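You operate a simulated robot arm through the tools that you are given. There is no shell and no other tool.

You are at the controls of a simulated robot arm. One attempt, no reset.

## Task
Put the brass block in the metal holder and grease its top.
Fine: use the blue stick and the white pot; lay the blue pot lid on the workbench's black mat meanwhile; put stick and lid back. A coat counts when it lies all over at full strength: go over it till it gets no stronger.
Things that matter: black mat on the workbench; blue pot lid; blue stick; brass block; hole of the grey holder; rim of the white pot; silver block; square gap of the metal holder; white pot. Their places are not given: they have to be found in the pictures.

It is judged by the outcome, as a careful person would: the job done as asked, and still so three seconds after it is handed in. It fails if anything else is knocked over, pushed out of place, dropped, spilled or broken. Lids that push on must go on centred and level and be pressed home; caps that screw on are set level and turned clockwise until they are tight.

## Robot
A 6-joint arm with a two-finger parallel gripper, fixed in place. Base frame: the origin is at the foot of the arm, x ahead of it, y to its left, z up; the work surface is at about z = 0.85. Units: m, rad, N and s.
With the tool pointing down near the work surface it reaches from about 0.58 to 0.94 m from the base axis. Its first joint turns from -2.601 to 2.601 rad. Payload 3.43 kg.
The TCP is the grasp point between the finger pads, 0.034 m short of the fingertips. In the tool frame z runs along the fingers and y along their closing line. The gripper opens to 0.128 m. The fingers are 0.024 m wide and 0.012 m thick; the gripper's body (0.048 by 0.13 m) begins 0.096 m behind the TCP.
Orientation is that of the tool frame in the base frame, as a unit quaternion [w, x, y, z]. With the fingers straight down and closing along the base's y, the tool's x points along the base's -x, its y along +y and its z along -z.

## Interface
- The arm moves only by the tool drive_tool. Its arguments are lists of equal length, an entry for each row: "dp": the shift along the base's x, y, z in m, a list of three; "delta_rot": the turn, a rotation vector about the base's x, y, z in rad, a list of three; "gripper": the gripper command, from -1 (shut) to 1 (fully open), values between in proportion. In form: {"dp": [[tx, ty, tz], ...], "delta_rot": [[ax, ay, az], ...], "gripper": [gripper, ...]}. A call has 1 to 20 rows; each row is the pose to reach, as a shift and turn from the pose commanded when the call began. Rows are played at 5 a second. More than 0.05 m and 0.15 rad between two rows, or a gripper value outside its range, and nothing of the call is played. Where a pose cannot be reached the arm comes as near as it can. A force on the tool above 40 N (or 10 N above the force at the start of the call, whichever is more), or a blocked arm, ends the call early, and 0.2 s more pass. The fingers move at their own pace (about 0.108 m/s each) and stop on an object; they squeeze with about 34 N. The grip force told is the motor's: it shows also when the fingers shut on nothing. Time passes only in rows, and 0.2 s behind the last, so rows that repeat a pose let the fingers close. The reply holds the time, the measured pose of the TCP, the force on the tool along the base axes, the opening and the grip force, in the units named above and with some noise, with the torque about the TCP (base axes, N m) and any sound that the robot's microphone picked up, and new pictures: "show" is both (left out), scene, wrist or none.
- Cameras (640 x 400 px; columns grow to the right, rows downward): "scene" is fixed at [0.0489, -0.6527, 1.5121]; the picture's right is [0.88, -0.47, 0.00], its down [-0.13, -0.24, -0.96] and it looks along [0.45, 0.85, -0.27] (base axes); focal length 374 px, centre (320, 200). "wrist" rides on the gripper at [0.076, -0.011, -0.16] in the tool frame; the picture's right is [0.15, 0.99, 0.00], its down [-0.88, 0.13, -0.46] and it looks along [-0.45, 0.07, 0.89] (tool axes); focal length 234 px, centre (320, 200).
- slide_trunk(by): slides the trunk up (or, below 0, down) by that many m; the arm rides with it, the base frame stays. It gives what a move gives, with no picture.
- point_at(camera, pixels): for up to 12 pixels [column, row] of the newest picture of that camera ("zoom" is the newest enlarged one), the place [x, y, z] in the base frame of the surface seen there, good to about 0.002 m. It takes no simulated time.
- zoom(camera, box): a new picture of the part [left, top, right, bottom] of that camera's present view, enlarged. It takes no simulated time.
- sign_off(): hands the job in; it is judged then, once.

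Open the gripper and draw the arm clear of the work before you hand the job in, unless the task says otherwise.

The tools are called after "Call:" as name(argument=value, ...) on one line, values as JSON. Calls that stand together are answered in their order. drive_tool: Moves the arm, as the interface text tells. Its arguments: {"type":"object","properties":{"dp":{"type":"array"},"delta_rot":{"type":"array"},"gripper":{"type":"array"},"show":{"type":"string","enum":["both","scene","wrist","none"]}},"required":["dp","delta_rot","gripper"]} The other tools are called the same way: slide_trunk (by) slides the trunk up or down; point_at (camera, pixels) gives the place of the surface under pixels of a picture; zoom (camera, box) takes an enlarged picture of a part of a camera's view; sign_off () hands the job in.

At the start:

```text
clock: 0.0
tcp_pos: [0.399, 0.7177, 1.2324]
tcp_rot: [-0.001, 0.0, 1.0, 0.0]
contact_force: [0.2, -1.1, 0.1]
ft_torque: [-0.01, 0.02, -0.04]
finger_gap: 0.1279
gripper_force: 0.0
trunk travel left (down, up): [-0.65, 0.06]
```

scene: 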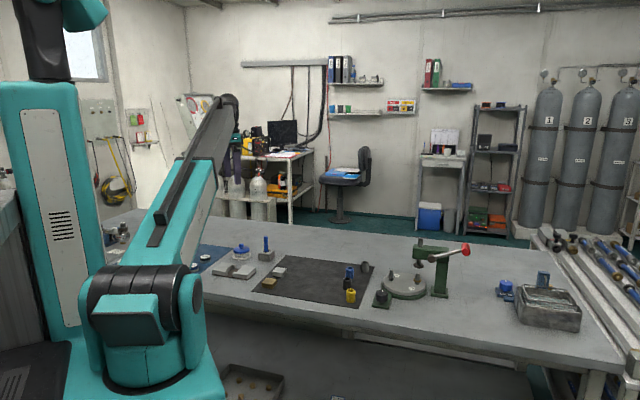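
wrist: 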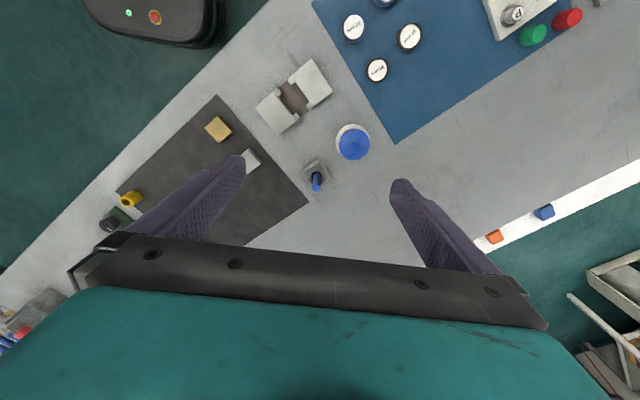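

The wrist picture shows the black mat with a brass block (218,129) and a silver block (250,160), the metal holder (293,95), the blue-lidded white pot (353,142) and the blue stick in its grey holder (315,175). I'll enlarge both views to look at details.

Call:
zoom(camera="wrist", box=[190, 40, 390, 220])

Call:
zoom(camera="scene", box=[190, 220, 390, 320])

Call:
point_at(camera="wrist", pixels=[[218, 129], [250, 160], [293, 95], [353, 142], [315, 175], [274, 110], [311, 82], [215, 97], [307, 203], [316, 190], [240, 240], [115, 190]])

```text
2.22 times, centred on (290, 130) of wrist
```

zoom: 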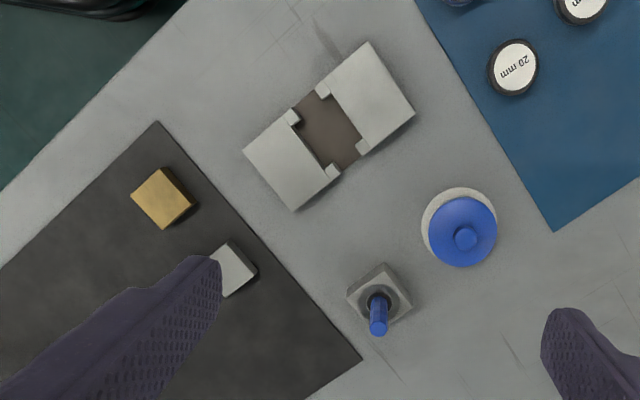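

```text
3.20 times, centred on (290, 270) of scene
```

zoom: 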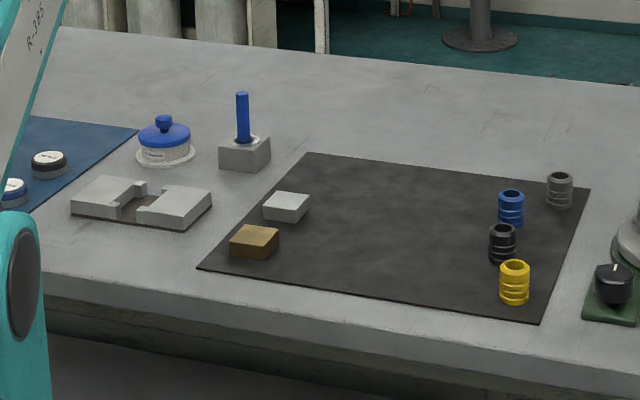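

```text
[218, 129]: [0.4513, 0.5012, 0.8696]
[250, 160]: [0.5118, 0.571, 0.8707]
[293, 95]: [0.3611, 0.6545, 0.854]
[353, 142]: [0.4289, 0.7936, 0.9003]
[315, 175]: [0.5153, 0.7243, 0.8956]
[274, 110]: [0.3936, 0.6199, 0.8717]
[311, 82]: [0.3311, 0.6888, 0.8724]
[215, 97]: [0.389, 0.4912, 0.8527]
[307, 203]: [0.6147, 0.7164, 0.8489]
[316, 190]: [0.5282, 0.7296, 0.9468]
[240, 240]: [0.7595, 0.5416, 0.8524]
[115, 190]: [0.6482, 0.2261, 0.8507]
```

I'll zoom tighter on the blocks and holder in the wrist view to measure their corners.

Call:
zoom(camera="wrist", box=[195, 100, 275, 150])

Call:
zoom(camera="wrist", box=[245, 50, 341, 140])

```text
8.00 times, centred on (235, 125) of wrist
```

zoom: 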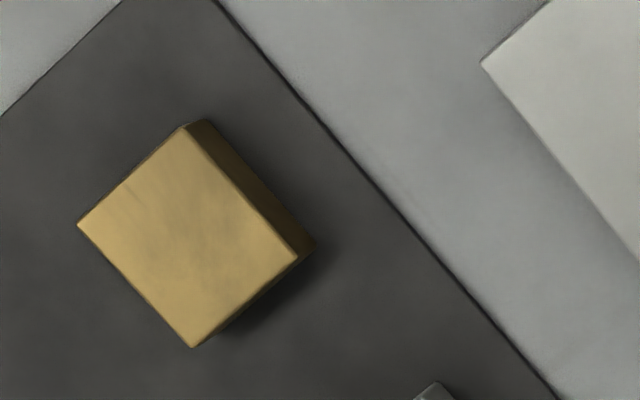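

```text
4.44 times, centred on (293, 95) of wrist
```

zoom: 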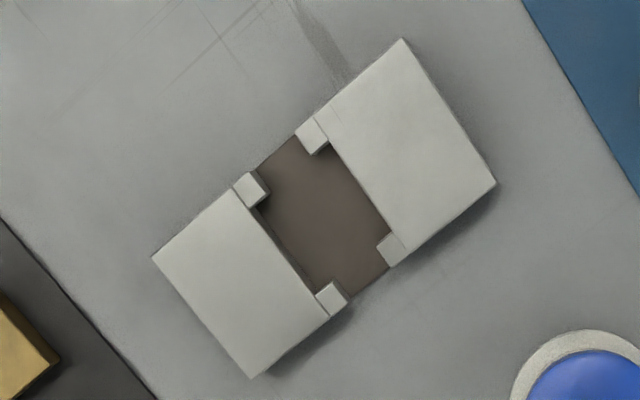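

The newest zoom shows the holder's two walls, four stops and the floor; I'll measure corners of the gap.

Call:
point_at(camera="zoom", pixels=[[330, 145], [392, 228], [238, 198], [312, 284], [154, 256], [252, 376], [402, 42], [494, 183], [330, 220], [245, 185], [330, 292], [312, 130]])

Call:
zoom(camera="wrist", box=[195, 100, 275, 150])

```text
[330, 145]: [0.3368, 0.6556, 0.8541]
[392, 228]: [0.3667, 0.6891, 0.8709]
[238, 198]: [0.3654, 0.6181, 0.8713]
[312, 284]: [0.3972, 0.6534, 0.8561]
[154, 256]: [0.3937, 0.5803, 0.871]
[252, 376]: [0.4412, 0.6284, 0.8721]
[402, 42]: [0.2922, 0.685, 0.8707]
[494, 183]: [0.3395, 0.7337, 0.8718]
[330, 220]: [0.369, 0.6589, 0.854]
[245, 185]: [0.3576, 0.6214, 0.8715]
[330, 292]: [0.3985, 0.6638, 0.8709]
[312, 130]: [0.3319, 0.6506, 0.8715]
```

```text
8.00 times, centred on (235, 125) of wrist
```

zoom: 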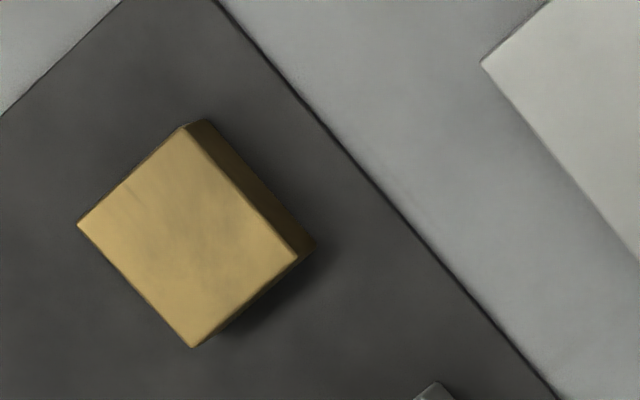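

The brass block's top corners are at about (78,225), (190,125), (297,256), (192,347) in this zoom; I measure them and silver nearby.

Call:
point_at(camera="zoom", pixels=[[82, 225], [188, 130], [292, 255], [192, 342], [187, 236], [140, 170], [240, 195], [240, 298], [140, 280]])

```text
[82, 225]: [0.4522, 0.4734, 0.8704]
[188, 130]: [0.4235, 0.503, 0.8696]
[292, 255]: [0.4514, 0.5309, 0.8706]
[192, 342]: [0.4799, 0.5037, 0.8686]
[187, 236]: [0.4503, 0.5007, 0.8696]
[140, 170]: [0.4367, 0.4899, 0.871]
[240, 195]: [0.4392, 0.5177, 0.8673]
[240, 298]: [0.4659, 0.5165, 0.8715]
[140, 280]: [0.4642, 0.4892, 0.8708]
```

The holder's long axis lies at about 134° and the brass block is about 40 mm square, 18 mm high, turned about 45°. I move the hand over the holder for a closer look.

Call:
drive_tool(dp=[[-0.012, -0.011, -0.039], [-0.023, -0.022, -0.077], [-0.035, -0.034, -0.116], [-0.046, -0.045, -0.155], [-0.058, -0.056, -0.193], [-0.069, -0.068, -0.212], [-0.069, -0.068, -0.222]], delta_rot=[[0, 0, 0], [0, 0, 0], [0, 0, 0], [0, 0, 0], [0, 0, 0], [0, 0, 0], [0, 0, 0]], gripper=[1, 1, 1, 1, 1, 1, 1])

```text
clock: 1.6
tcp_pos: [0.3312, 0.6518, 1.0097]
tcp_rot: [0.0, 0.001, 1.0, 0.0]
contact_force: [-0.4, 0.3, 0.0]
ft_torque: [0.01, -0.01, 0.02]
finger_gap: 0.1279
gripper_force: 0.2
trunk travel left (down, up): [-0.65, 0.06]
```

scene: 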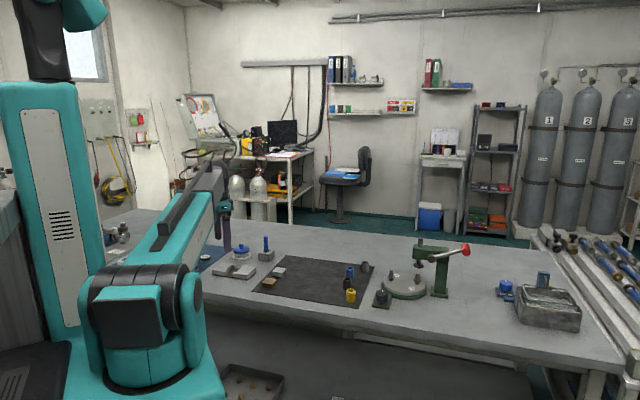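
wrist: 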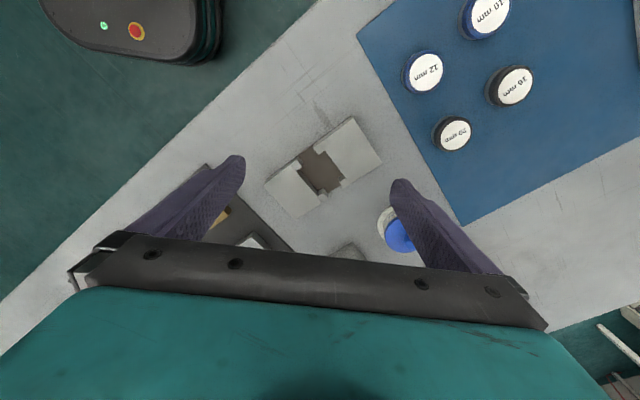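

The holder sits at (322,167) in the wrist view, unobstructed. I zoom there.

Call:
zoom(camera="wrist", box=[258, 110, 388, 220])

Call:
zoom(camera="wrist", box=[290, 140, 354, 200])

```text
3.64 times, centred on (323, 165) of wrist
```

zoom: 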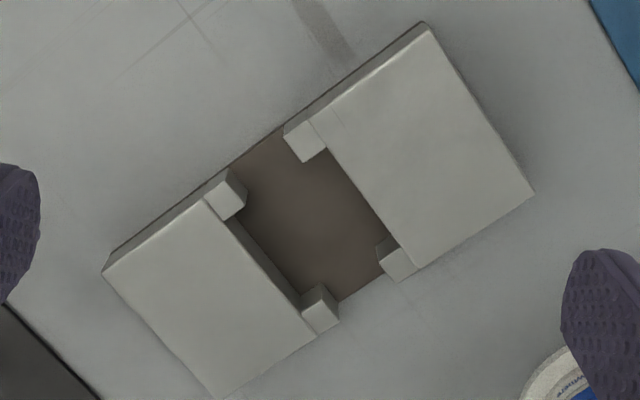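

```text
6.67 times, centred on (322, 170) of wrist
```

zoom: 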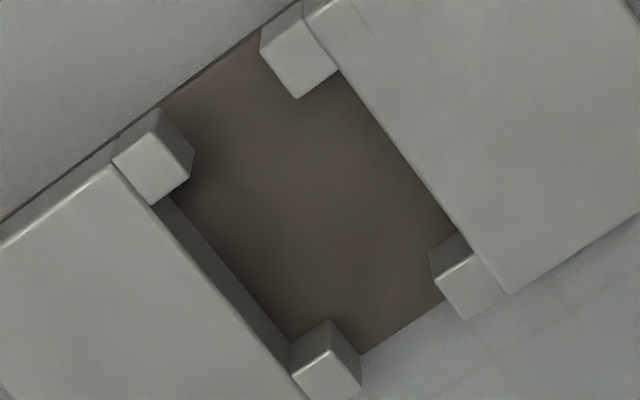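

I measure stop corners and wall edges in this zoom to get the gap's centre, size and angle.

Call:
point_at(camera="zoom", pixels=[[155, 202], [186, 175], [297, 375], [326, 350], [298, 95], [334, 70], [437, 282], [468, 257], [120, 163], [264, 45], [355, 385], [470, 316]])

Call:
point_at(camera="zoom", pixels=[[150, 208], [270, 362], [345, 75], [468, 245], [310, 200], [355, 350], [170, 110], [250, 45], [440, 300], [300, 300], [400, 180], [200, 230]])

```text
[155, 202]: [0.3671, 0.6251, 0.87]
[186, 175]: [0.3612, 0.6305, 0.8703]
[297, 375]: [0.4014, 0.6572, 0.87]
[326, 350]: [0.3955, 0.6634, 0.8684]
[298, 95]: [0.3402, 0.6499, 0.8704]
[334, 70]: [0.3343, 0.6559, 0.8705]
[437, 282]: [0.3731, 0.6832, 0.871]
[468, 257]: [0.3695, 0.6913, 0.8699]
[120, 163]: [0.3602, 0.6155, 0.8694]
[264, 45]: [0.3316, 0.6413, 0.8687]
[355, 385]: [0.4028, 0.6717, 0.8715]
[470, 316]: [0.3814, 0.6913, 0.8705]
```

```text
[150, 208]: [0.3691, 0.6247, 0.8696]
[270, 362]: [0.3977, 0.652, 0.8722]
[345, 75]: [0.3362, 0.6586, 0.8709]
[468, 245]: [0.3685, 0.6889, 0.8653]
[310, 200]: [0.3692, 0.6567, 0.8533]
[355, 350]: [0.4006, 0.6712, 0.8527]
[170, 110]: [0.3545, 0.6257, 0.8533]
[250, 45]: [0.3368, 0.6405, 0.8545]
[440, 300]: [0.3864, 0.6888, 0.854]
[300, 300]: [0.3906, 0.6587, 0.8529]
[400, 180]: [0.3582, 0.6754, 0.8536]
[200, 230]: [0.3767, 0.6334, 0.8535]
```

The gap is about 47 mm square, centred near (0.368, 0.657), with 28 mm between the stops for the fingers along the 45° direction. I turn the tool −45° (closing line along 45°) while moving to look closely at the blocks.

Call:
drive_tool(dp=[[0.01, -0.015, 0.0], [0.02, -0.03, 0.0], [0.03, -0.045, 0.0], [0.04, -0.06, 0.0], [0.05, -0.08, 0.0], [0.063, -0.106, 0.0], [0.063, -0.106, 0.0]], delta_rot=[[0, 0, -0.131], [0, 0, -0.262], [0, 0, -0.393], [0, 0, -0.524], [0, 0, -0.655], [0, 0, -0.7854], [0, 0, -0.7854]], gripper=[1, 1, 1, 1, 1, 1, 1])

```text
clock: 3.2
tcp_pos: [0.3929, 0.5428, 1.0122]
tcp_rot: [0.0, 0.383, 0.924, 0.0]
contact_force: [-0.1, 0.0, -0.1]
ft_torque: [0.0, -0.03, -0.03]
finger_gap: 0.1282
gripper_force: 0.0
trunk travel left (down, up): [-0.65, 0.06]
```

scene: 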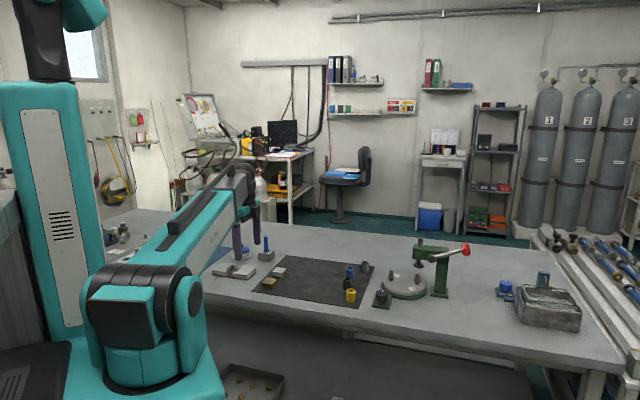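
wrist: 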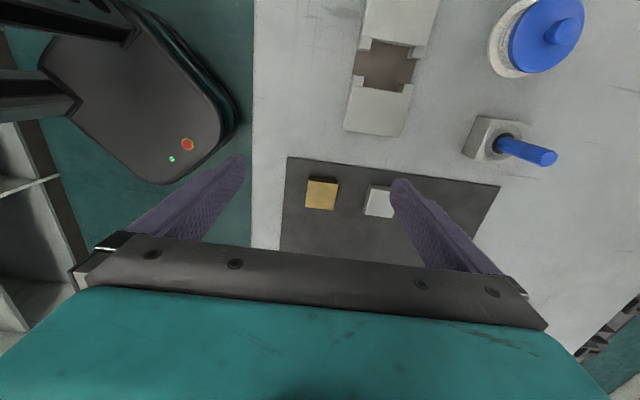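

The brass block is at (321,193), silver at (379,201), stick holder at (490,140), pot at (540,35), metal holder at (387,68). I zoom on each.

Call:
zoom(camera="wrist", box=[460, 0, 600, 170])

Call:
zoom(camera="wrist", box=[295, 165, 405, 225])

```text
2.35 times, centred on (530, 85) of wrist
```

zoom: 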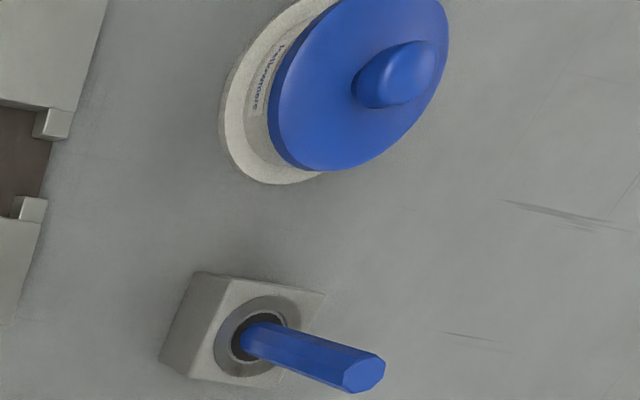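

```text
5.82 times, centred on (350, 195) of wrist
```

zoom: 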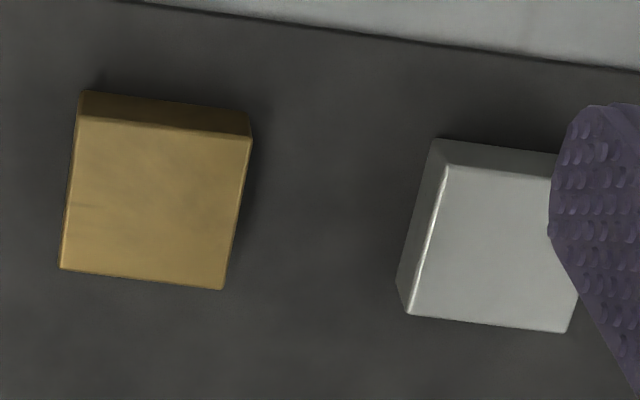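

I measure the brass block's top and edges in this zoom (top corners at about (80,118), (250,138), (222,288), (62,268)).

Call:
point_at(camera="zoom", pixels=[[82, 122], [247, 141], [220, 286], [65, 266], [150, 200], [80, 98], [252, 118], [445, 170], [410, 312], [564, 330], [500, 240], [20, 200]])

```text
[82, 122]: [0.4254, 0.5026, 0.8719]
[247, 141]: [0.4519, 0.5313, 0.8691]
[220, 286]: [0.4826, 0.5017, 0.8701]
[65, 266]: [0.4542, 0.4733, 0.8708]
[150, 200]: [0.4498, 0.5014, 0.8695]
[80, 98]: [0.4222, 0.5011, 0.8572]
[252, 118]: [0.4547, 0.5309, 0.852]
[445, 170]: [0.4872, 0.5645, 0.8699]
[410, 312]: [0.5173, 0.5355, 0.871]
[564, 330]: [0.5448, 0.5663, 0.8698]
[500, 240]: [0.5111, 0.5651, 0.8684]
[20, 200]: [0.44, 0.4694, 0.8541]
```

Brass block centre is about (0.4527, 0.5025), top at 0.870. I position above it with the fingers at a 70 mm opening and check.

Call:
drive_tool(dp=[[0.03, -0.02, -0.02], [0.0597, -0.0415, -0.04], [0.0597, -0.0415, -0.07], [0.0597, -0.0415, -0.07]], delta_rot=[[0, 0, 0], [0, 0, 0], [0, 0, 0], [0, 0, 0]], gripper=[0.1, 0.1, 0.1, 0.1])

```text
clock: 4.2
tcp_pos: [0.4535, 0.5035, 0.9421]
tcp_rot: [-0.001, 0.382, 0.924, 0.0]
contact_force: [-0.2, -0.3, 0.4]
ft_torque: [0.0, -0.02, 0.02]
finger_gap: 0.0703
gripper_force: 0.1
trunk travel left (down, up): [-0.65, 0.06]
```

scene: 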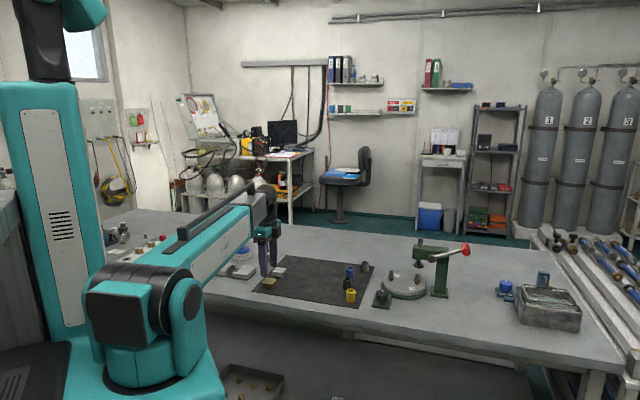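
wrist: 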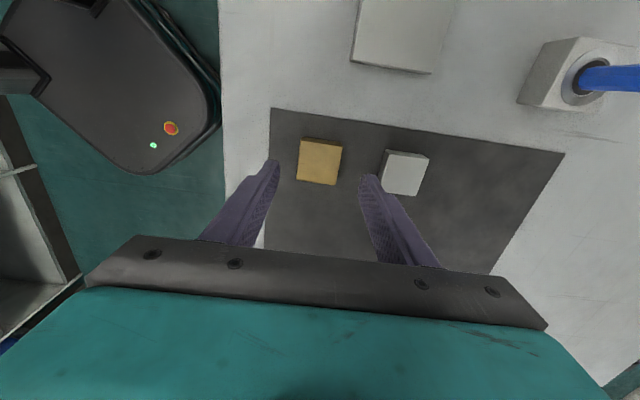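

The fingers straddle the brass block at (320,161) with clear room beside the silver one. I descend so the tips are about 5 mm above the mat.

Call:
drive_tool(dp=[[0, 0, -0.02], [0, 0, -0.035], [0, 0, -0.049], [0, 0, -0.049]], delta_rot=[[0, 0, 0.004], [0, 0, 0.008], [0, 0, 0.01], [0, 0, 0.01]], gripper=[0.1, 0.1, 0.1, 0.1], show="wrist")

```text
clock: 5.2
tcp_pos: [0.454, 0.5036, 0.8914]
tcp_rot: [0.0, 0.378, 0.926, 0.001]
contact_force: [0.3, 0.1, -0.3]
ft_torque: [0.01, 0.0, 0.02]
finger_gap: 0.0703
gripper_force: 0.0
trunk travel left (down, up): [-0.65, 0.06]
```

wrist: 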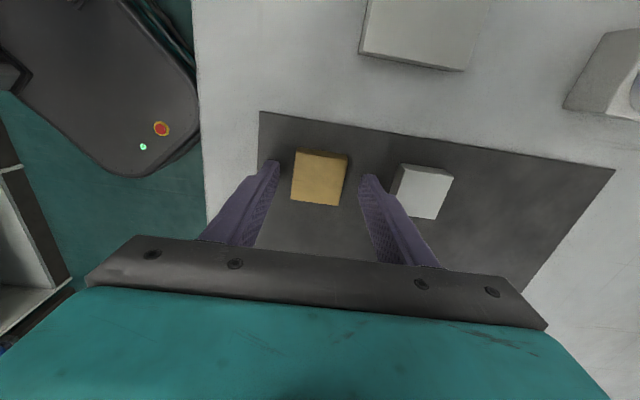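

The block's top centre at about (319,181) coincides with the tool's centre line. I close the gripper.

Call:
drive_tool(dp=[[0, 0, 0], [0, 0, 0], [0, 0, 0], [0, 0, 0]], delta_rot=[[0, 0, 0], [0, 0, 0], [0, 0, 0], [0, 0, 0]], gripper=[-0.2, -1, -1, -1], show="wrist")

```text
clock: 6.2
tcp_pos: [0.4549, 0.5036, 0.8916]
tcp_rot: [0.0, 0.378, 0.926, -0.001]
contact_force: [-1.1, -0.9, -0.3]
ft_torque: [-0.03, 0.05, -0.04]
finger_gap: 0.042
gripper_force: 33.9
trunk travel left (down, up): [-0.65, 0.06]
```

wrist: 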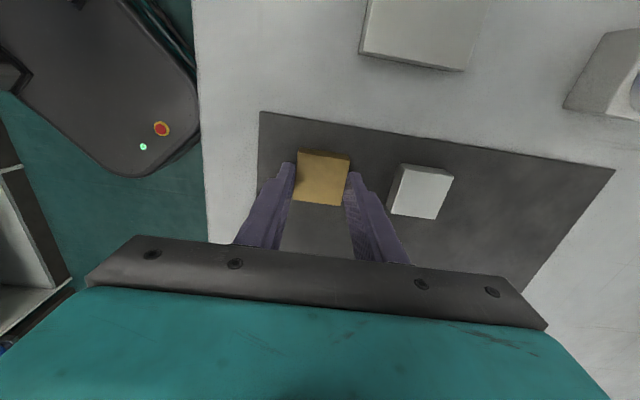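

The grip is 42 mm wide at 34 N. I zoom to see how the block sits across the fingers before lifting.

Call:
zoom(camera="wrist", box=[270, 140, 370, 220])

```text
5.00 times, centred on (320, 180) of wrist
```

zoom: 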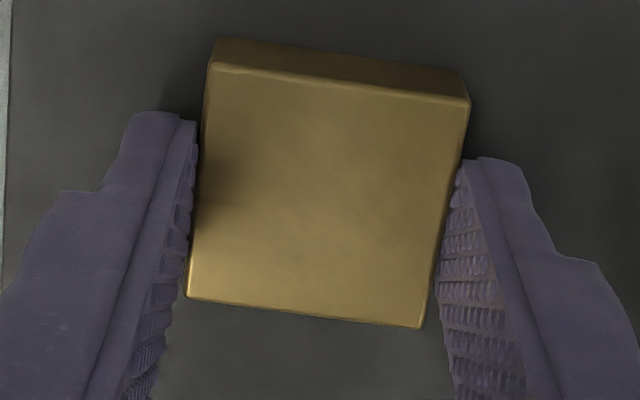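

Call:
point_at(camera="zoom", pixels=[[214, 72], [462, 104], [416, 322], [192, 294], [320, 203], [336, 85], [305, 308], [200, 180], [440, 215]])

```text
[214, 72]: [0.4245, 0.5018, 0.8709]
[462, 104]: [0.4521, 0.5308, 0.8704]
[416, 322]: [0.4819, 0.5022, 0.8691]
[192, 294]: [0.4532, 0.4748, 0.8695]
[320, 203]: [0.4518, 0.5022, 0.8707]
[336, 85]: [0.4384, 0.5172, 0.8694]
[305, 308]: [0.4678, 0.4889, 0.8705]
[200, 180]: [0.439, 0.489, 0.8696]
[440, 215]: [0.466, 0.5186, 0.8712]
```

Block centre in vision is (0.4529, 0.5024). I lift it 70 mm and move towards the holder to a spot where I can see the gap again ahead of the block.

Call:
drive_tool(dp=[[0, 0, 0.02], [0, 0, 0.045], [0, 0, 0.07], [-0.007, 0.03, 0.07], [-0.014, 0.06, 0.07], [-0.021, 0.0906, 0.07], [-0.021, 0.0906, 0.07]], delta_rot=[[0, 0, 0], [0, 0, 0], [0, 0, 0], [0, 0, 0], [0, 0, 0], [0, 0, 0], [0, 0, 0]], gripper=[-1, -1, -1, -1, -1, -1, -1])

```text
clock: 7.8
tcp_pos: [0.4319, 0.593, 0.9627]
tcp_rot: [0.001, 0.377, 0.926, -0.001]
contact_force: [-0.5, -0.4, -3.0]
ft_torque: [-0.01, -0.03, 0.01]
finger_gap: 0.0425
gripper_force: 33.8
trunk travel left (down, up): [-0.65, 0.06]
```

scene: 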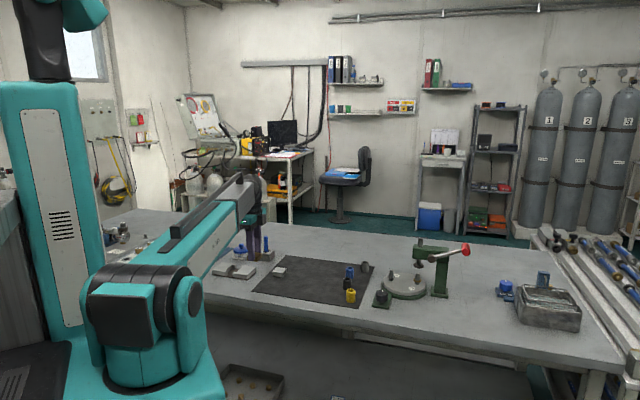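
wrist: 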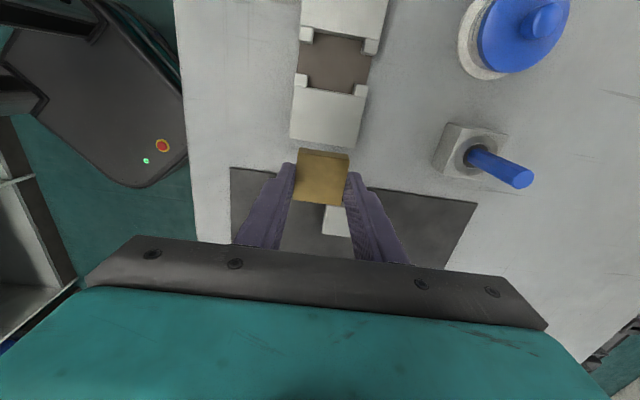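

The block is held and the gap is visible at (335,62). I zoom in on the gap and the block for measurement.

Call:
zoom(camera="wrist", box=[275, 20, 403, 100])

```text
5.00 times, centred on (339, 60) of wrist
```

zoom: 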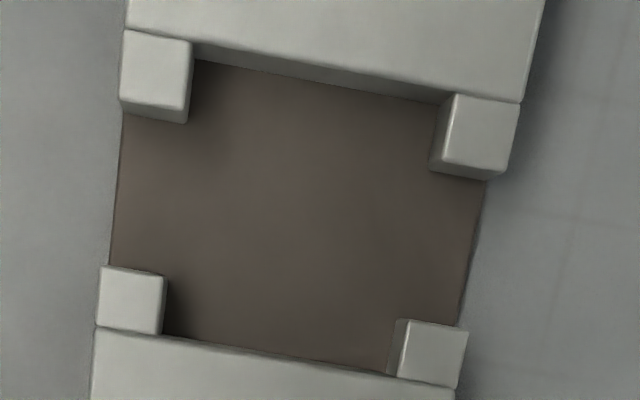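

I measure the stop inner edges and wall inner edges in this zoom.

Call:
point_at(camera="zoom", pixels=[[188, 48], [184, 105], [459, 100], [447, 162], [163, 280], [157, 330], [412, 328], [400, 375], [260, 50], [400, 82], [240, 350], [350, 372]])

Call:
zoom(camera="wrist", box=[270, 140, 370, 220])

```text
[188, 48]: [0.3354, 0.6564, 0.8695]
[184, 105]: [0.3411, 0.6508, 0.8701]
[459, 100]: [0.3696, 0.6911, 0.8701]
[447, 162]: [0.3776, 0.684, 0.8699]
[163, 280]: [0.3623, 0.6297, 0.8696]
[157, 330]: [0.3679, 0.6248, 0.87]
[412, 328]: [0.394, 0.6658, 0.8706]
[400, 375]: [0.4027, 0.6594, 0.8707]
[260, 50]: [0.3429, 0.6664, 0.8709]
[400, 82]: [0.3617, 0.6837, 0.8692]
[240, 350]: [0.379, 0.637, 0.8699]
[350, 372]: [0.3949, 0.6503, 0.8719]
```

```text
5.00 times, centred on (320, 180) of wrist
```

zoom: 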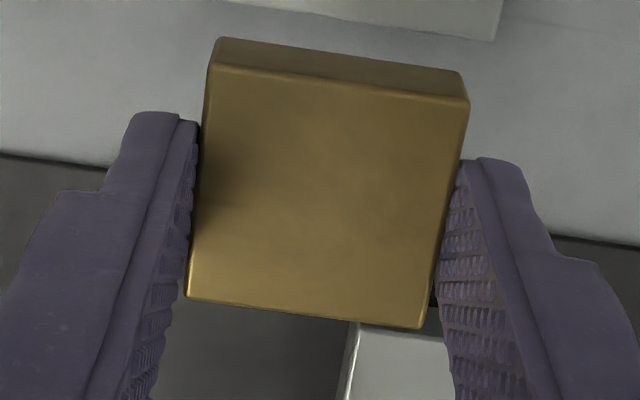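

The gap measures about 47 mm square with centre u≈0.7253, v≈0.2044 (45° axes). Now I measure the held block's top in the same frame.

Call:
point_at(camera="zoom", pixels=[[214, 72], [462, 104], [416, 322], [192, 294], [320, 203], [336, 85], [305, 308], [202, 180], [440, 215], [340, 60]])

```text
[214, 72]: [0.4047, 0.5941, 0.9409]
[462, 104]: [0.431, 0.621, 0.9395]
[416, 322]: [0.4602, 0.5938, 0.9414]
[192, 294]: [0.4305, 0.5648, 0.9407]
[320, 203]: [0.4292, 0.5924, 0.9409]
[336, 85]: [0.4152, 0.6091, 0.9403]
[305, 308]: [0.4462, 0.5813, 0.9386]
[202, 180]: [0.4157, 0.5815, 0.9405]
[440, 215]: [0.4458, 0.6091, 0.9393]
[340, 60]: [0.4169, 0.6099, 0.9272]
```

Block centre is at u 0.7248, v 0.1144, so I move 90 mm along +v, square up the yaw by −0.01, and lower to just above the walls.

Call:
drive_tool(dp=[[-0.0211, 0.0213, 0], [-0.0422, 0.0427, 0], [-0.0633, 0.064, 0], [-0.0633, 0.064, -0.025], [-0.0633, 0.064, -0.042], [-0.0633, 0.064, -0.042]], delta_rot=[[0, 0, -0.004], [0, 0, -0.008], [0, 0, -0.01], [0, 0, -0.01], [0, 0, -0.01], [0, 0, -0.01]], gripper=[-1, -1, -1, -1, -1, -1])

Call:
zoom(camera="wrist", box=[256, 120, 384, 220])

Call:
zoom(camera="scene", box=[200, 230, 300, 300])

```text
clock: 9.2
tcp_pos: [0.3689, 0.6577, 0.9207]
tcp_rot: [0.0, 0.382, 0.924, 0.0]
contact_force: [0.0, -0.1, -1.6]
ft_torque: [0.0, -0.03, 0.03]
finger_gap: 0.0425
gripper_force: 33.8
trunk travel left (down, up): [-0.65, 0.06]
```

scene: 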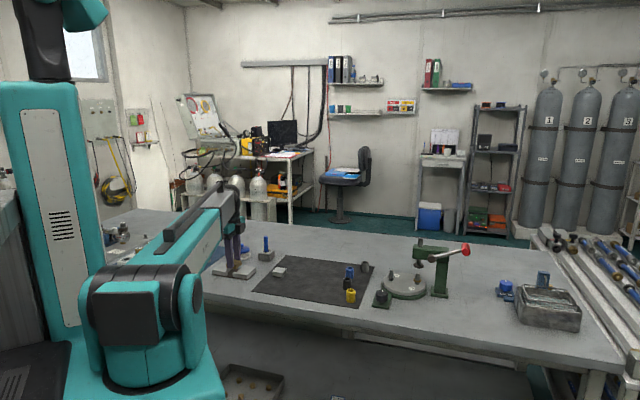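
wrist: 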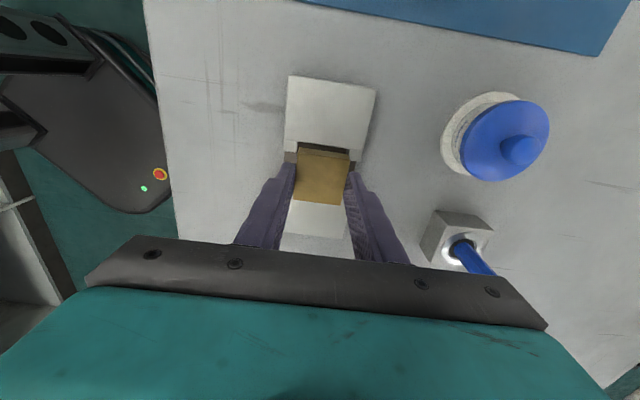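

```text
4.00 times, centred on (320, 170) of wrist
```

zoom: 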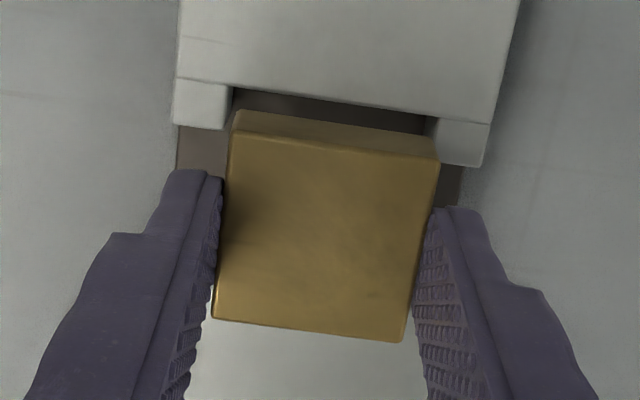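

```text
5.71 times, centred on (250, 265) of scene
```

zoom: 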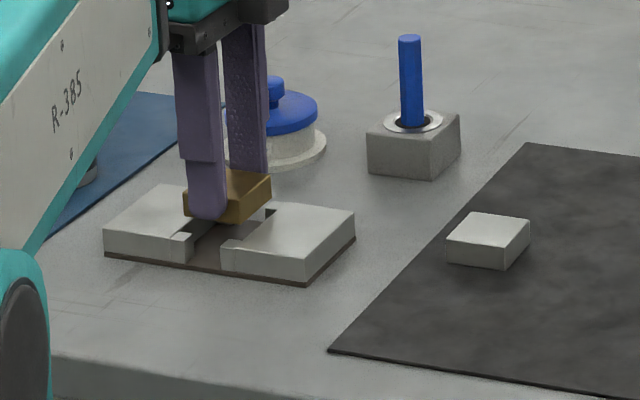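

The block hangs level over the gap and lined up with the stops. I lower it slowly to about 2 mm above the floor of the gap.

Call:
drive_tool(dp=[[0, 0, -0.006], [0, 0, -0.011], [0, 0, -0.016], [0, 0, -0.02], [0, 0, -0.024], [0, 0, -0.024]], delta_rot=[[0, 0, 0], [0, 0, 0], [0, 0, 0], [0, 0, 0], [0, 0, 0], [0, 0, 0]], gripper=[-1, -1, -1, -1, -1, -1])

Call:
zoom(camera="wrist", box=[256, 120, 384, 220])

Call:
zoom(camera="scene", box=[200, 240, 270, 290])

```text
clock: 10.3
tcp_pos: [0.3697, 0.6571, 0.9056]
tcp_rot: [0.001, 0.383, 0.924, 0.003]
contact_force: [-3.2, -5.0, 18.0]
ft_torque: [-0.69, 0.24, -0.04]
finger_gap: 0.0427
gripper_force: 33.6
trunk travel left (down, up): [-0.65, 0.06]
stopped in row 5: the force on the tool passed its limit at 46 N (the readings are from after the stop); the commanded pose is now the measured one
```

scene: 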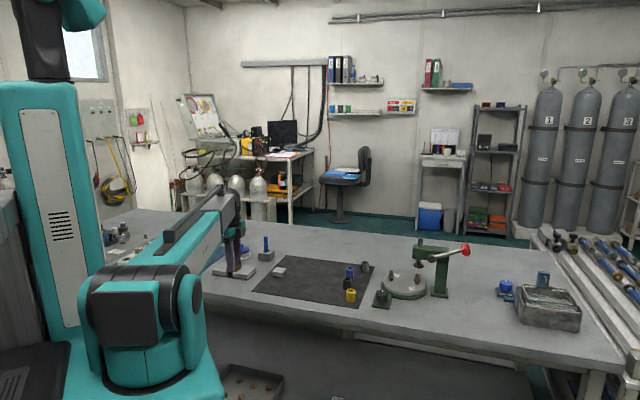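
wrist: 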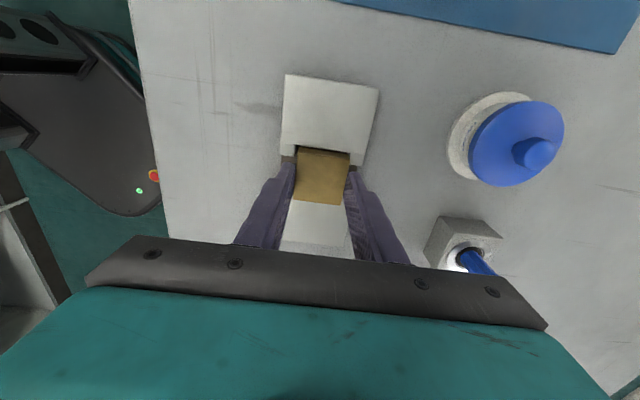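

```text
4.00 times, centred on (320, 170) of wrist
```

zoom: 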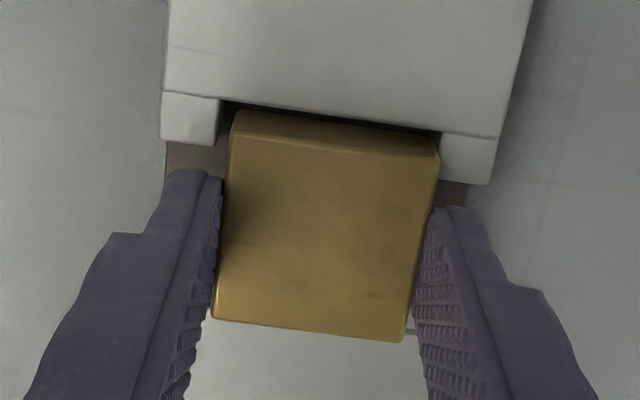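

```text
8.00 times, centred on (235, 265) of scene
```

zoom: 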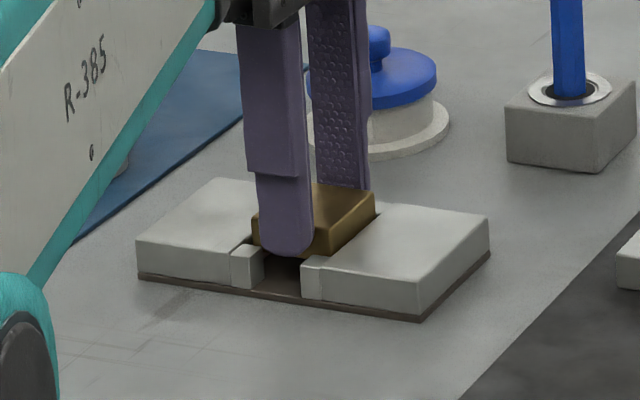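

The force (−3,−5,18 N) with torque indicates a fingertip touched the top of a stop on the near side (tip height ≈0.8716). I back up 4 mm and look closely at finger versus stops from the scene camera.

Call:
drive_tool(dp=[[0, 0, 0.005], [0, 0, 0.005]], delta_rot=[[0, 0, 0], [0, 0, 0]], gripper=[-1, -1], show="none")

Call:
zoom(camera="scene", box=[215, 250, 255, 275])

```text
clock: 10.9
tcp_pos: [0.3697, 0.6569, 0.905]
tcp_rot: [-0.001, 0.381, 0.925, 0.003]
contact_force: [-5.8, -5.7, -5.2]
ft_torque: [-0.36, 0.23, 0.18]
finger_gap: 0.0424
gripper_force: 33.7
trunk travel left (down, up): [-0.65, 0.06]
```

```text
16.00 times, centred on (235, 262) of scene
```

zoom: 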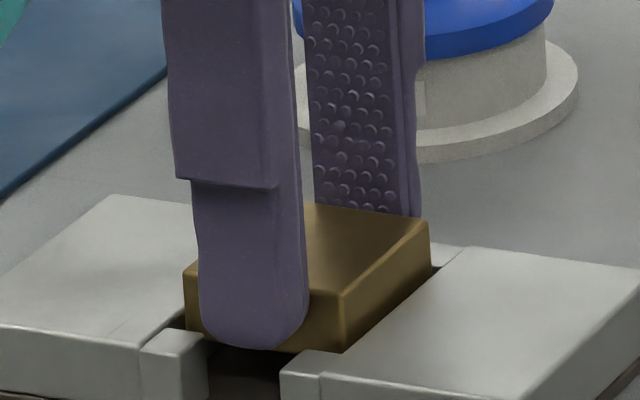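

There's still an ~8 N sideways force along −u, so something is still touching. I raise another 8 mm to be free and re-look.

Call:
drive_tool(dp=[[0, 0, 0.004], [0, 0, 0.008], [0, 0, 0.008]], delta_rot=[[0, 0, 0], [0, 0, 0], [0, 0, 0]], gripper=[-1, -1, -1])

Call:
zoom(camera="scene", box=[215, 250, 255, 275])

Call:
zoom(camera="wrist", box=[270, 140, 370, 220])

```text
clock: 11.8
tcp_pos: [0.3709, 0.6578, 0.9135]
tcp_rot: [0.0, 0.382, 0.924, 0.003]
contact_force: [-0.4, 1.0, -1.5]
ft_torque: [0.01, 0.03, -0.01]
finger_gap: 0.0424
gripper_force: 33.8
trunk travel left (down, up): [-0.65, 0.06]
```

scene: 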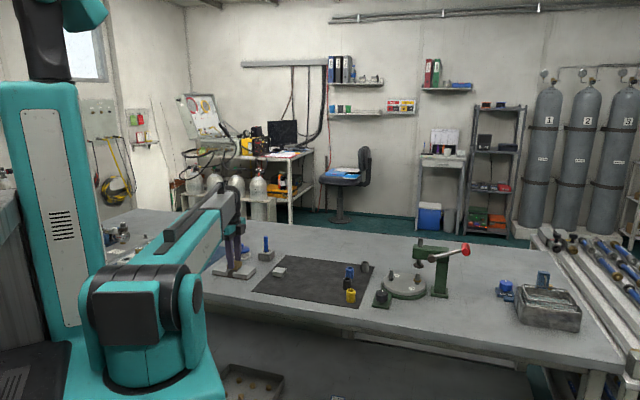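
wrist: 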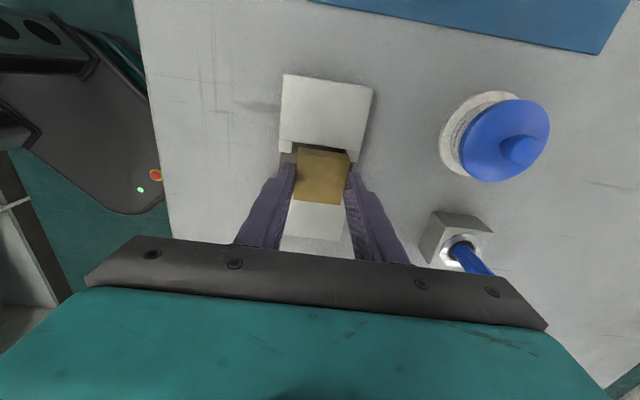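

```text
16.00 times, centred on (235, 262) of scene
```

zoom: 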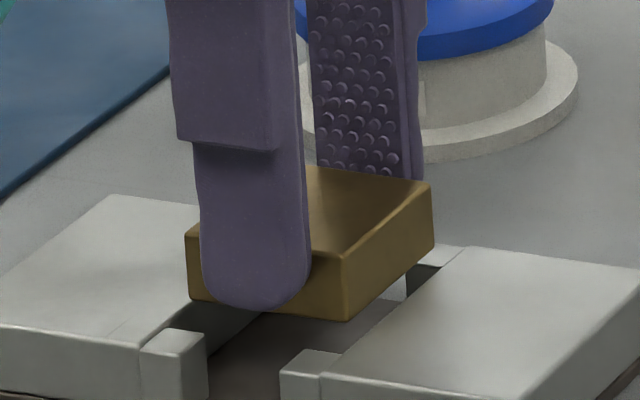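

```text
5.00 times, centred on (320, 180) of wrist
```

zoom: 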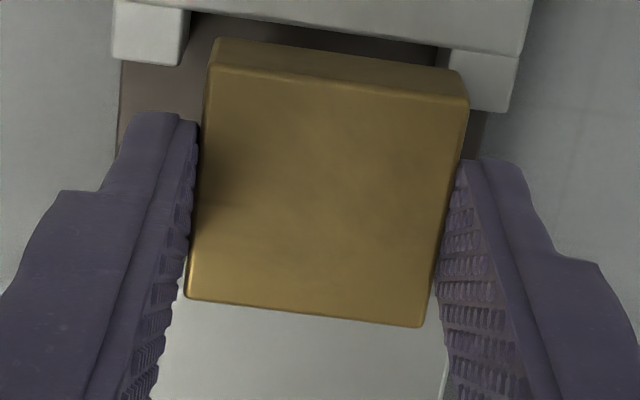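

The arm is free again (≈0 N). In the scene zoom the near finger (cols 198–290) sits right of the centre of the slot between the stops (181–280), so it needs roughly +2 mm along +v. I zoom further to measure precisely.

Call:
zoom(camera="scene", box=[222, 260, 242, 276])

Call:
point_at(camera="zoom", pixels=[[100, 100], [320, 50]])

```text
16.00 times, centred on (232, 268) of scene
```

zoom: 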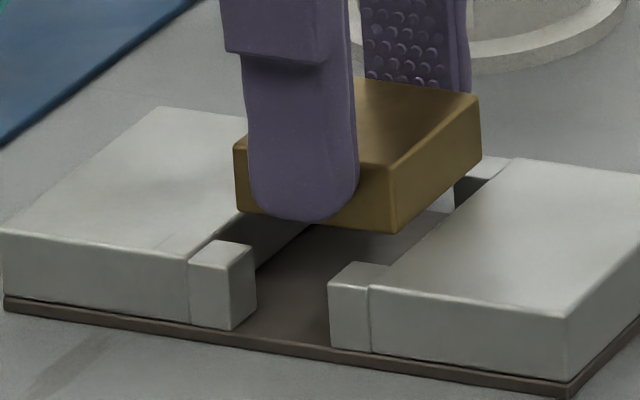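

```text
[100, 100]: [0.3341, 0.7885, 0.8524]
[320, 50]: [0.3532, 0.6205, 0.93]
```

The slot between stops is only ~25.6 mm for 24 mm fingers, so with a deep grip it's too tight. The fingertips are rounded, so I'll set the block back on the mat and re-grip it higher (tips only ~6 mm below its top). First I raise and move back over its old place.

Call:
drive_tool(dp=[[0, 0, 0.02], [0, 0, 0.045], [0.02, -0.038, 0.045], [0.04, -0.076, 0.045], [0.06, -0.114, 0.045], [0.0825, -0.155, 0.045], [0.0825, -0.155, 0.045]], delta_rot=[[0, 0, 0], [0, 0, 0], [0, 0, 0], [0, 0, 0], [0, 0, 0], [0, 0, 0], [0, 0, 0]], gripper=[-1, -1, -1, -1, -1, -1, -1], show="wrist")

```text
clock: 13.3
tcp_pos: [0.4522, 0.5046, 0.9609]
tcp_rot: [-0.001, 0.381, 0.924, 0.003]
contact_force: [0.2, 0.1, -3.3]
ft_torque: [0.01, -0.02, -0.01]
finger_gap: 0.0423
gripper_force: 34.2
trunk travel left (down, up): [-0.65, 0.06]
```

wrist: 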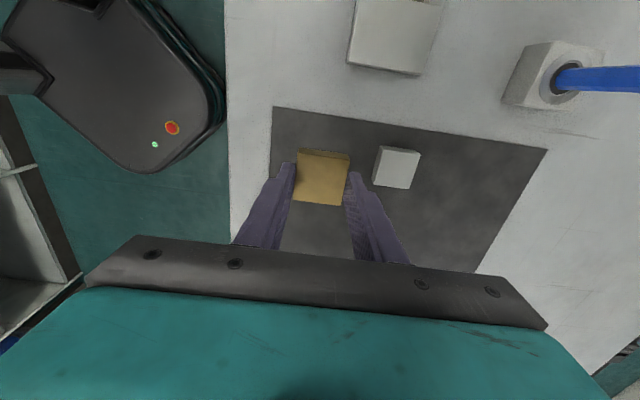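

I lower the block over its old spot on the mat, correcting a slight 0.006 rad tilt that the stop left behind.

Call:
drive_tool(dp=[[0.001, -0.001, -0.025], [0.001, -0.001, -0.045], [0.001, -0.001, -0.058], [0.001, -0.001, -0.064], [0.001, -0.001, -0.064]], delta_rot=[[-0.003, 0.001, 0], [-0.0055, 0.0023, 0], [-0.0055, 0.0023, 0], [-0.0055, 0.0023, 0], [-0.0055, 0.0023, 0]], gripper=[-1, -1, -1, -1, -1], show="wrist")

```text
clock: 14.6
tcp_pos: [0.4542, 0.5016, 0.8958]
tcp_rot: [-0.001, 0.381, 0.924, 0.001]
contact_force: [0.3, 0.1, -2.7]
ft_torque: [0.0, -0.01, -0.02]
finger_gap: 0.0425
gripper_force: 34.0
trunk travel left (down, up): [-0.65, 0.06]
```

wrist: 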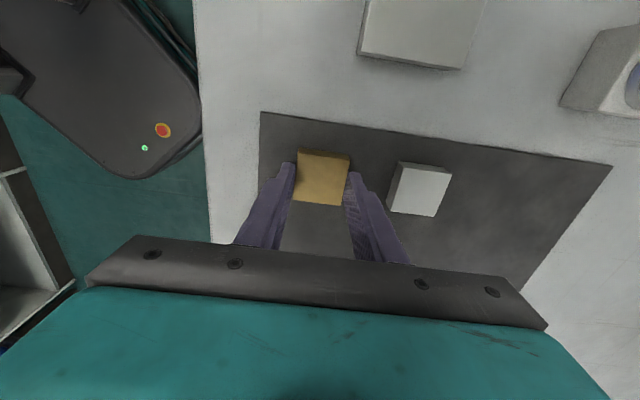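

The full block weight (−2.7 N) is still on the tool, so I lower in 1 mm steps till it touches.

Call:
drive_tool(dp=[[0, 0, -0.001], [0, 0, -0.002], [0, 0, -0.003], [0, 0, -0.003]], delta_rot=[[0, 0, 0], [0, 0, 0], [0, 0, 0], [0, 0, 0]], gripper=[-1, -1, -1, -1], show="none")

```text
clock: 15.6
tcp_pos: [0.4536, 0.5011, 0.8927]
tcp_rot: [0.0, 0.383, 0.924, 0.001]
contact_force: [0.7, -1.4, 0.9]
ft_torque: [0.03, -0.07, -0.03]
finger_gap: 0.0426
gripper_force: 33.7
trunk travel left (down, up): [-0.65, 0.06]
```

Contact reads +0.9 N, so the block rests on the mat. I open, raise 7 mm, and close again for a shallow grip.

Call:
drive_tool(dp=[[0, 0, 0], [0, 0, 0], [0, 0, 0.0035], [0, 0, 0.007], [0, 0, 0.007]], delta_rot=[[0, 0, 0], [0, 0, 0], [0, 0, 0], [0, 0, 0], [0, 0, 0]], gripper=[-0.1, 0.0, 0.0, 0.0, 0.0], show="wrist")

Call:
zoom(camera="wrist", box=[270, 140, 370, 220])

Call:
zoom(camera="scene", box=[250, 255, 300, 295])

```text
clock: 16.8
tcp_pos: [0.4543, 0.5022, 0.9005]
tcp_rot: [0.0, 0.382, 0.924, 0.0]
contact_force: [0.3, 0.8, -0.4]
ft_torque: [0.01, -0.04, -0.01]
finger_gap: 0.0638
gripper_force: 0.0
trunk travel left (down, up): [-0.65, 0.06]
```

wrist: 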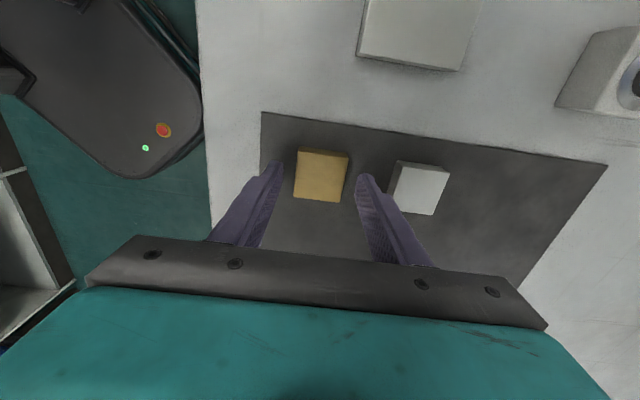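

```text
5.00 times, centred on (320, 180) of wrist
```

zoom: 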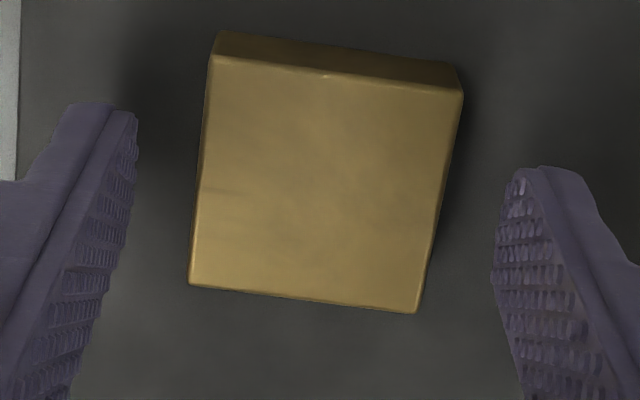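

```text
10.00 times, centred on (275, 275) of scene
```

zoom: 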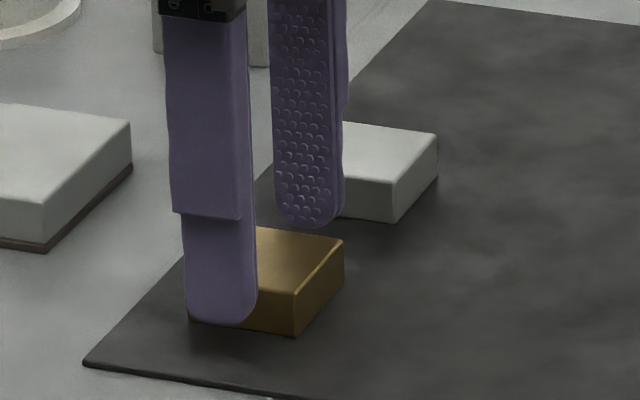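

The fingers are clear on both sides and the tips reach just below the block's top edge. I close again.

Call:
drive_tool(dp=[[0, 0, 0], [0, 0, 0], [0, 0, 0], [0, 0, 0]], delta_rot=[[0, 0, 0], [0, 0, 0], [0, 0, 0], [0, 0, 0]], gripper=[-0.3, -1, -1, -1], show="none")

Call:
zoom(camera="scene", box=[250, 255, 300, 295])

```text
clock: 17.8
tcp_pos: [0.4535, 0.5023, 0.9002]
tcp_rot: [0.0, 0.383, 0.924, 0.0]
contact_force: [-0.2, -0.1, 0.9]
ft_torque: [0.06, -0.07, -0.02]
finger_gap: 0.0426
gripper_force: 34.0
trunk travel left (down, up): [-0.65, 0.06]
```

```text
10.00 times, centred on (275, 275) of scene
```

zoom: 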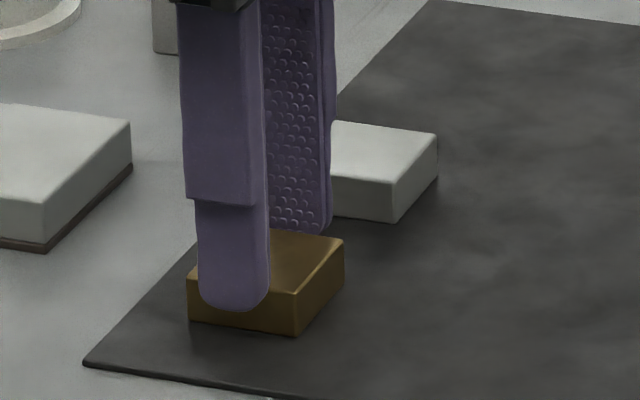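

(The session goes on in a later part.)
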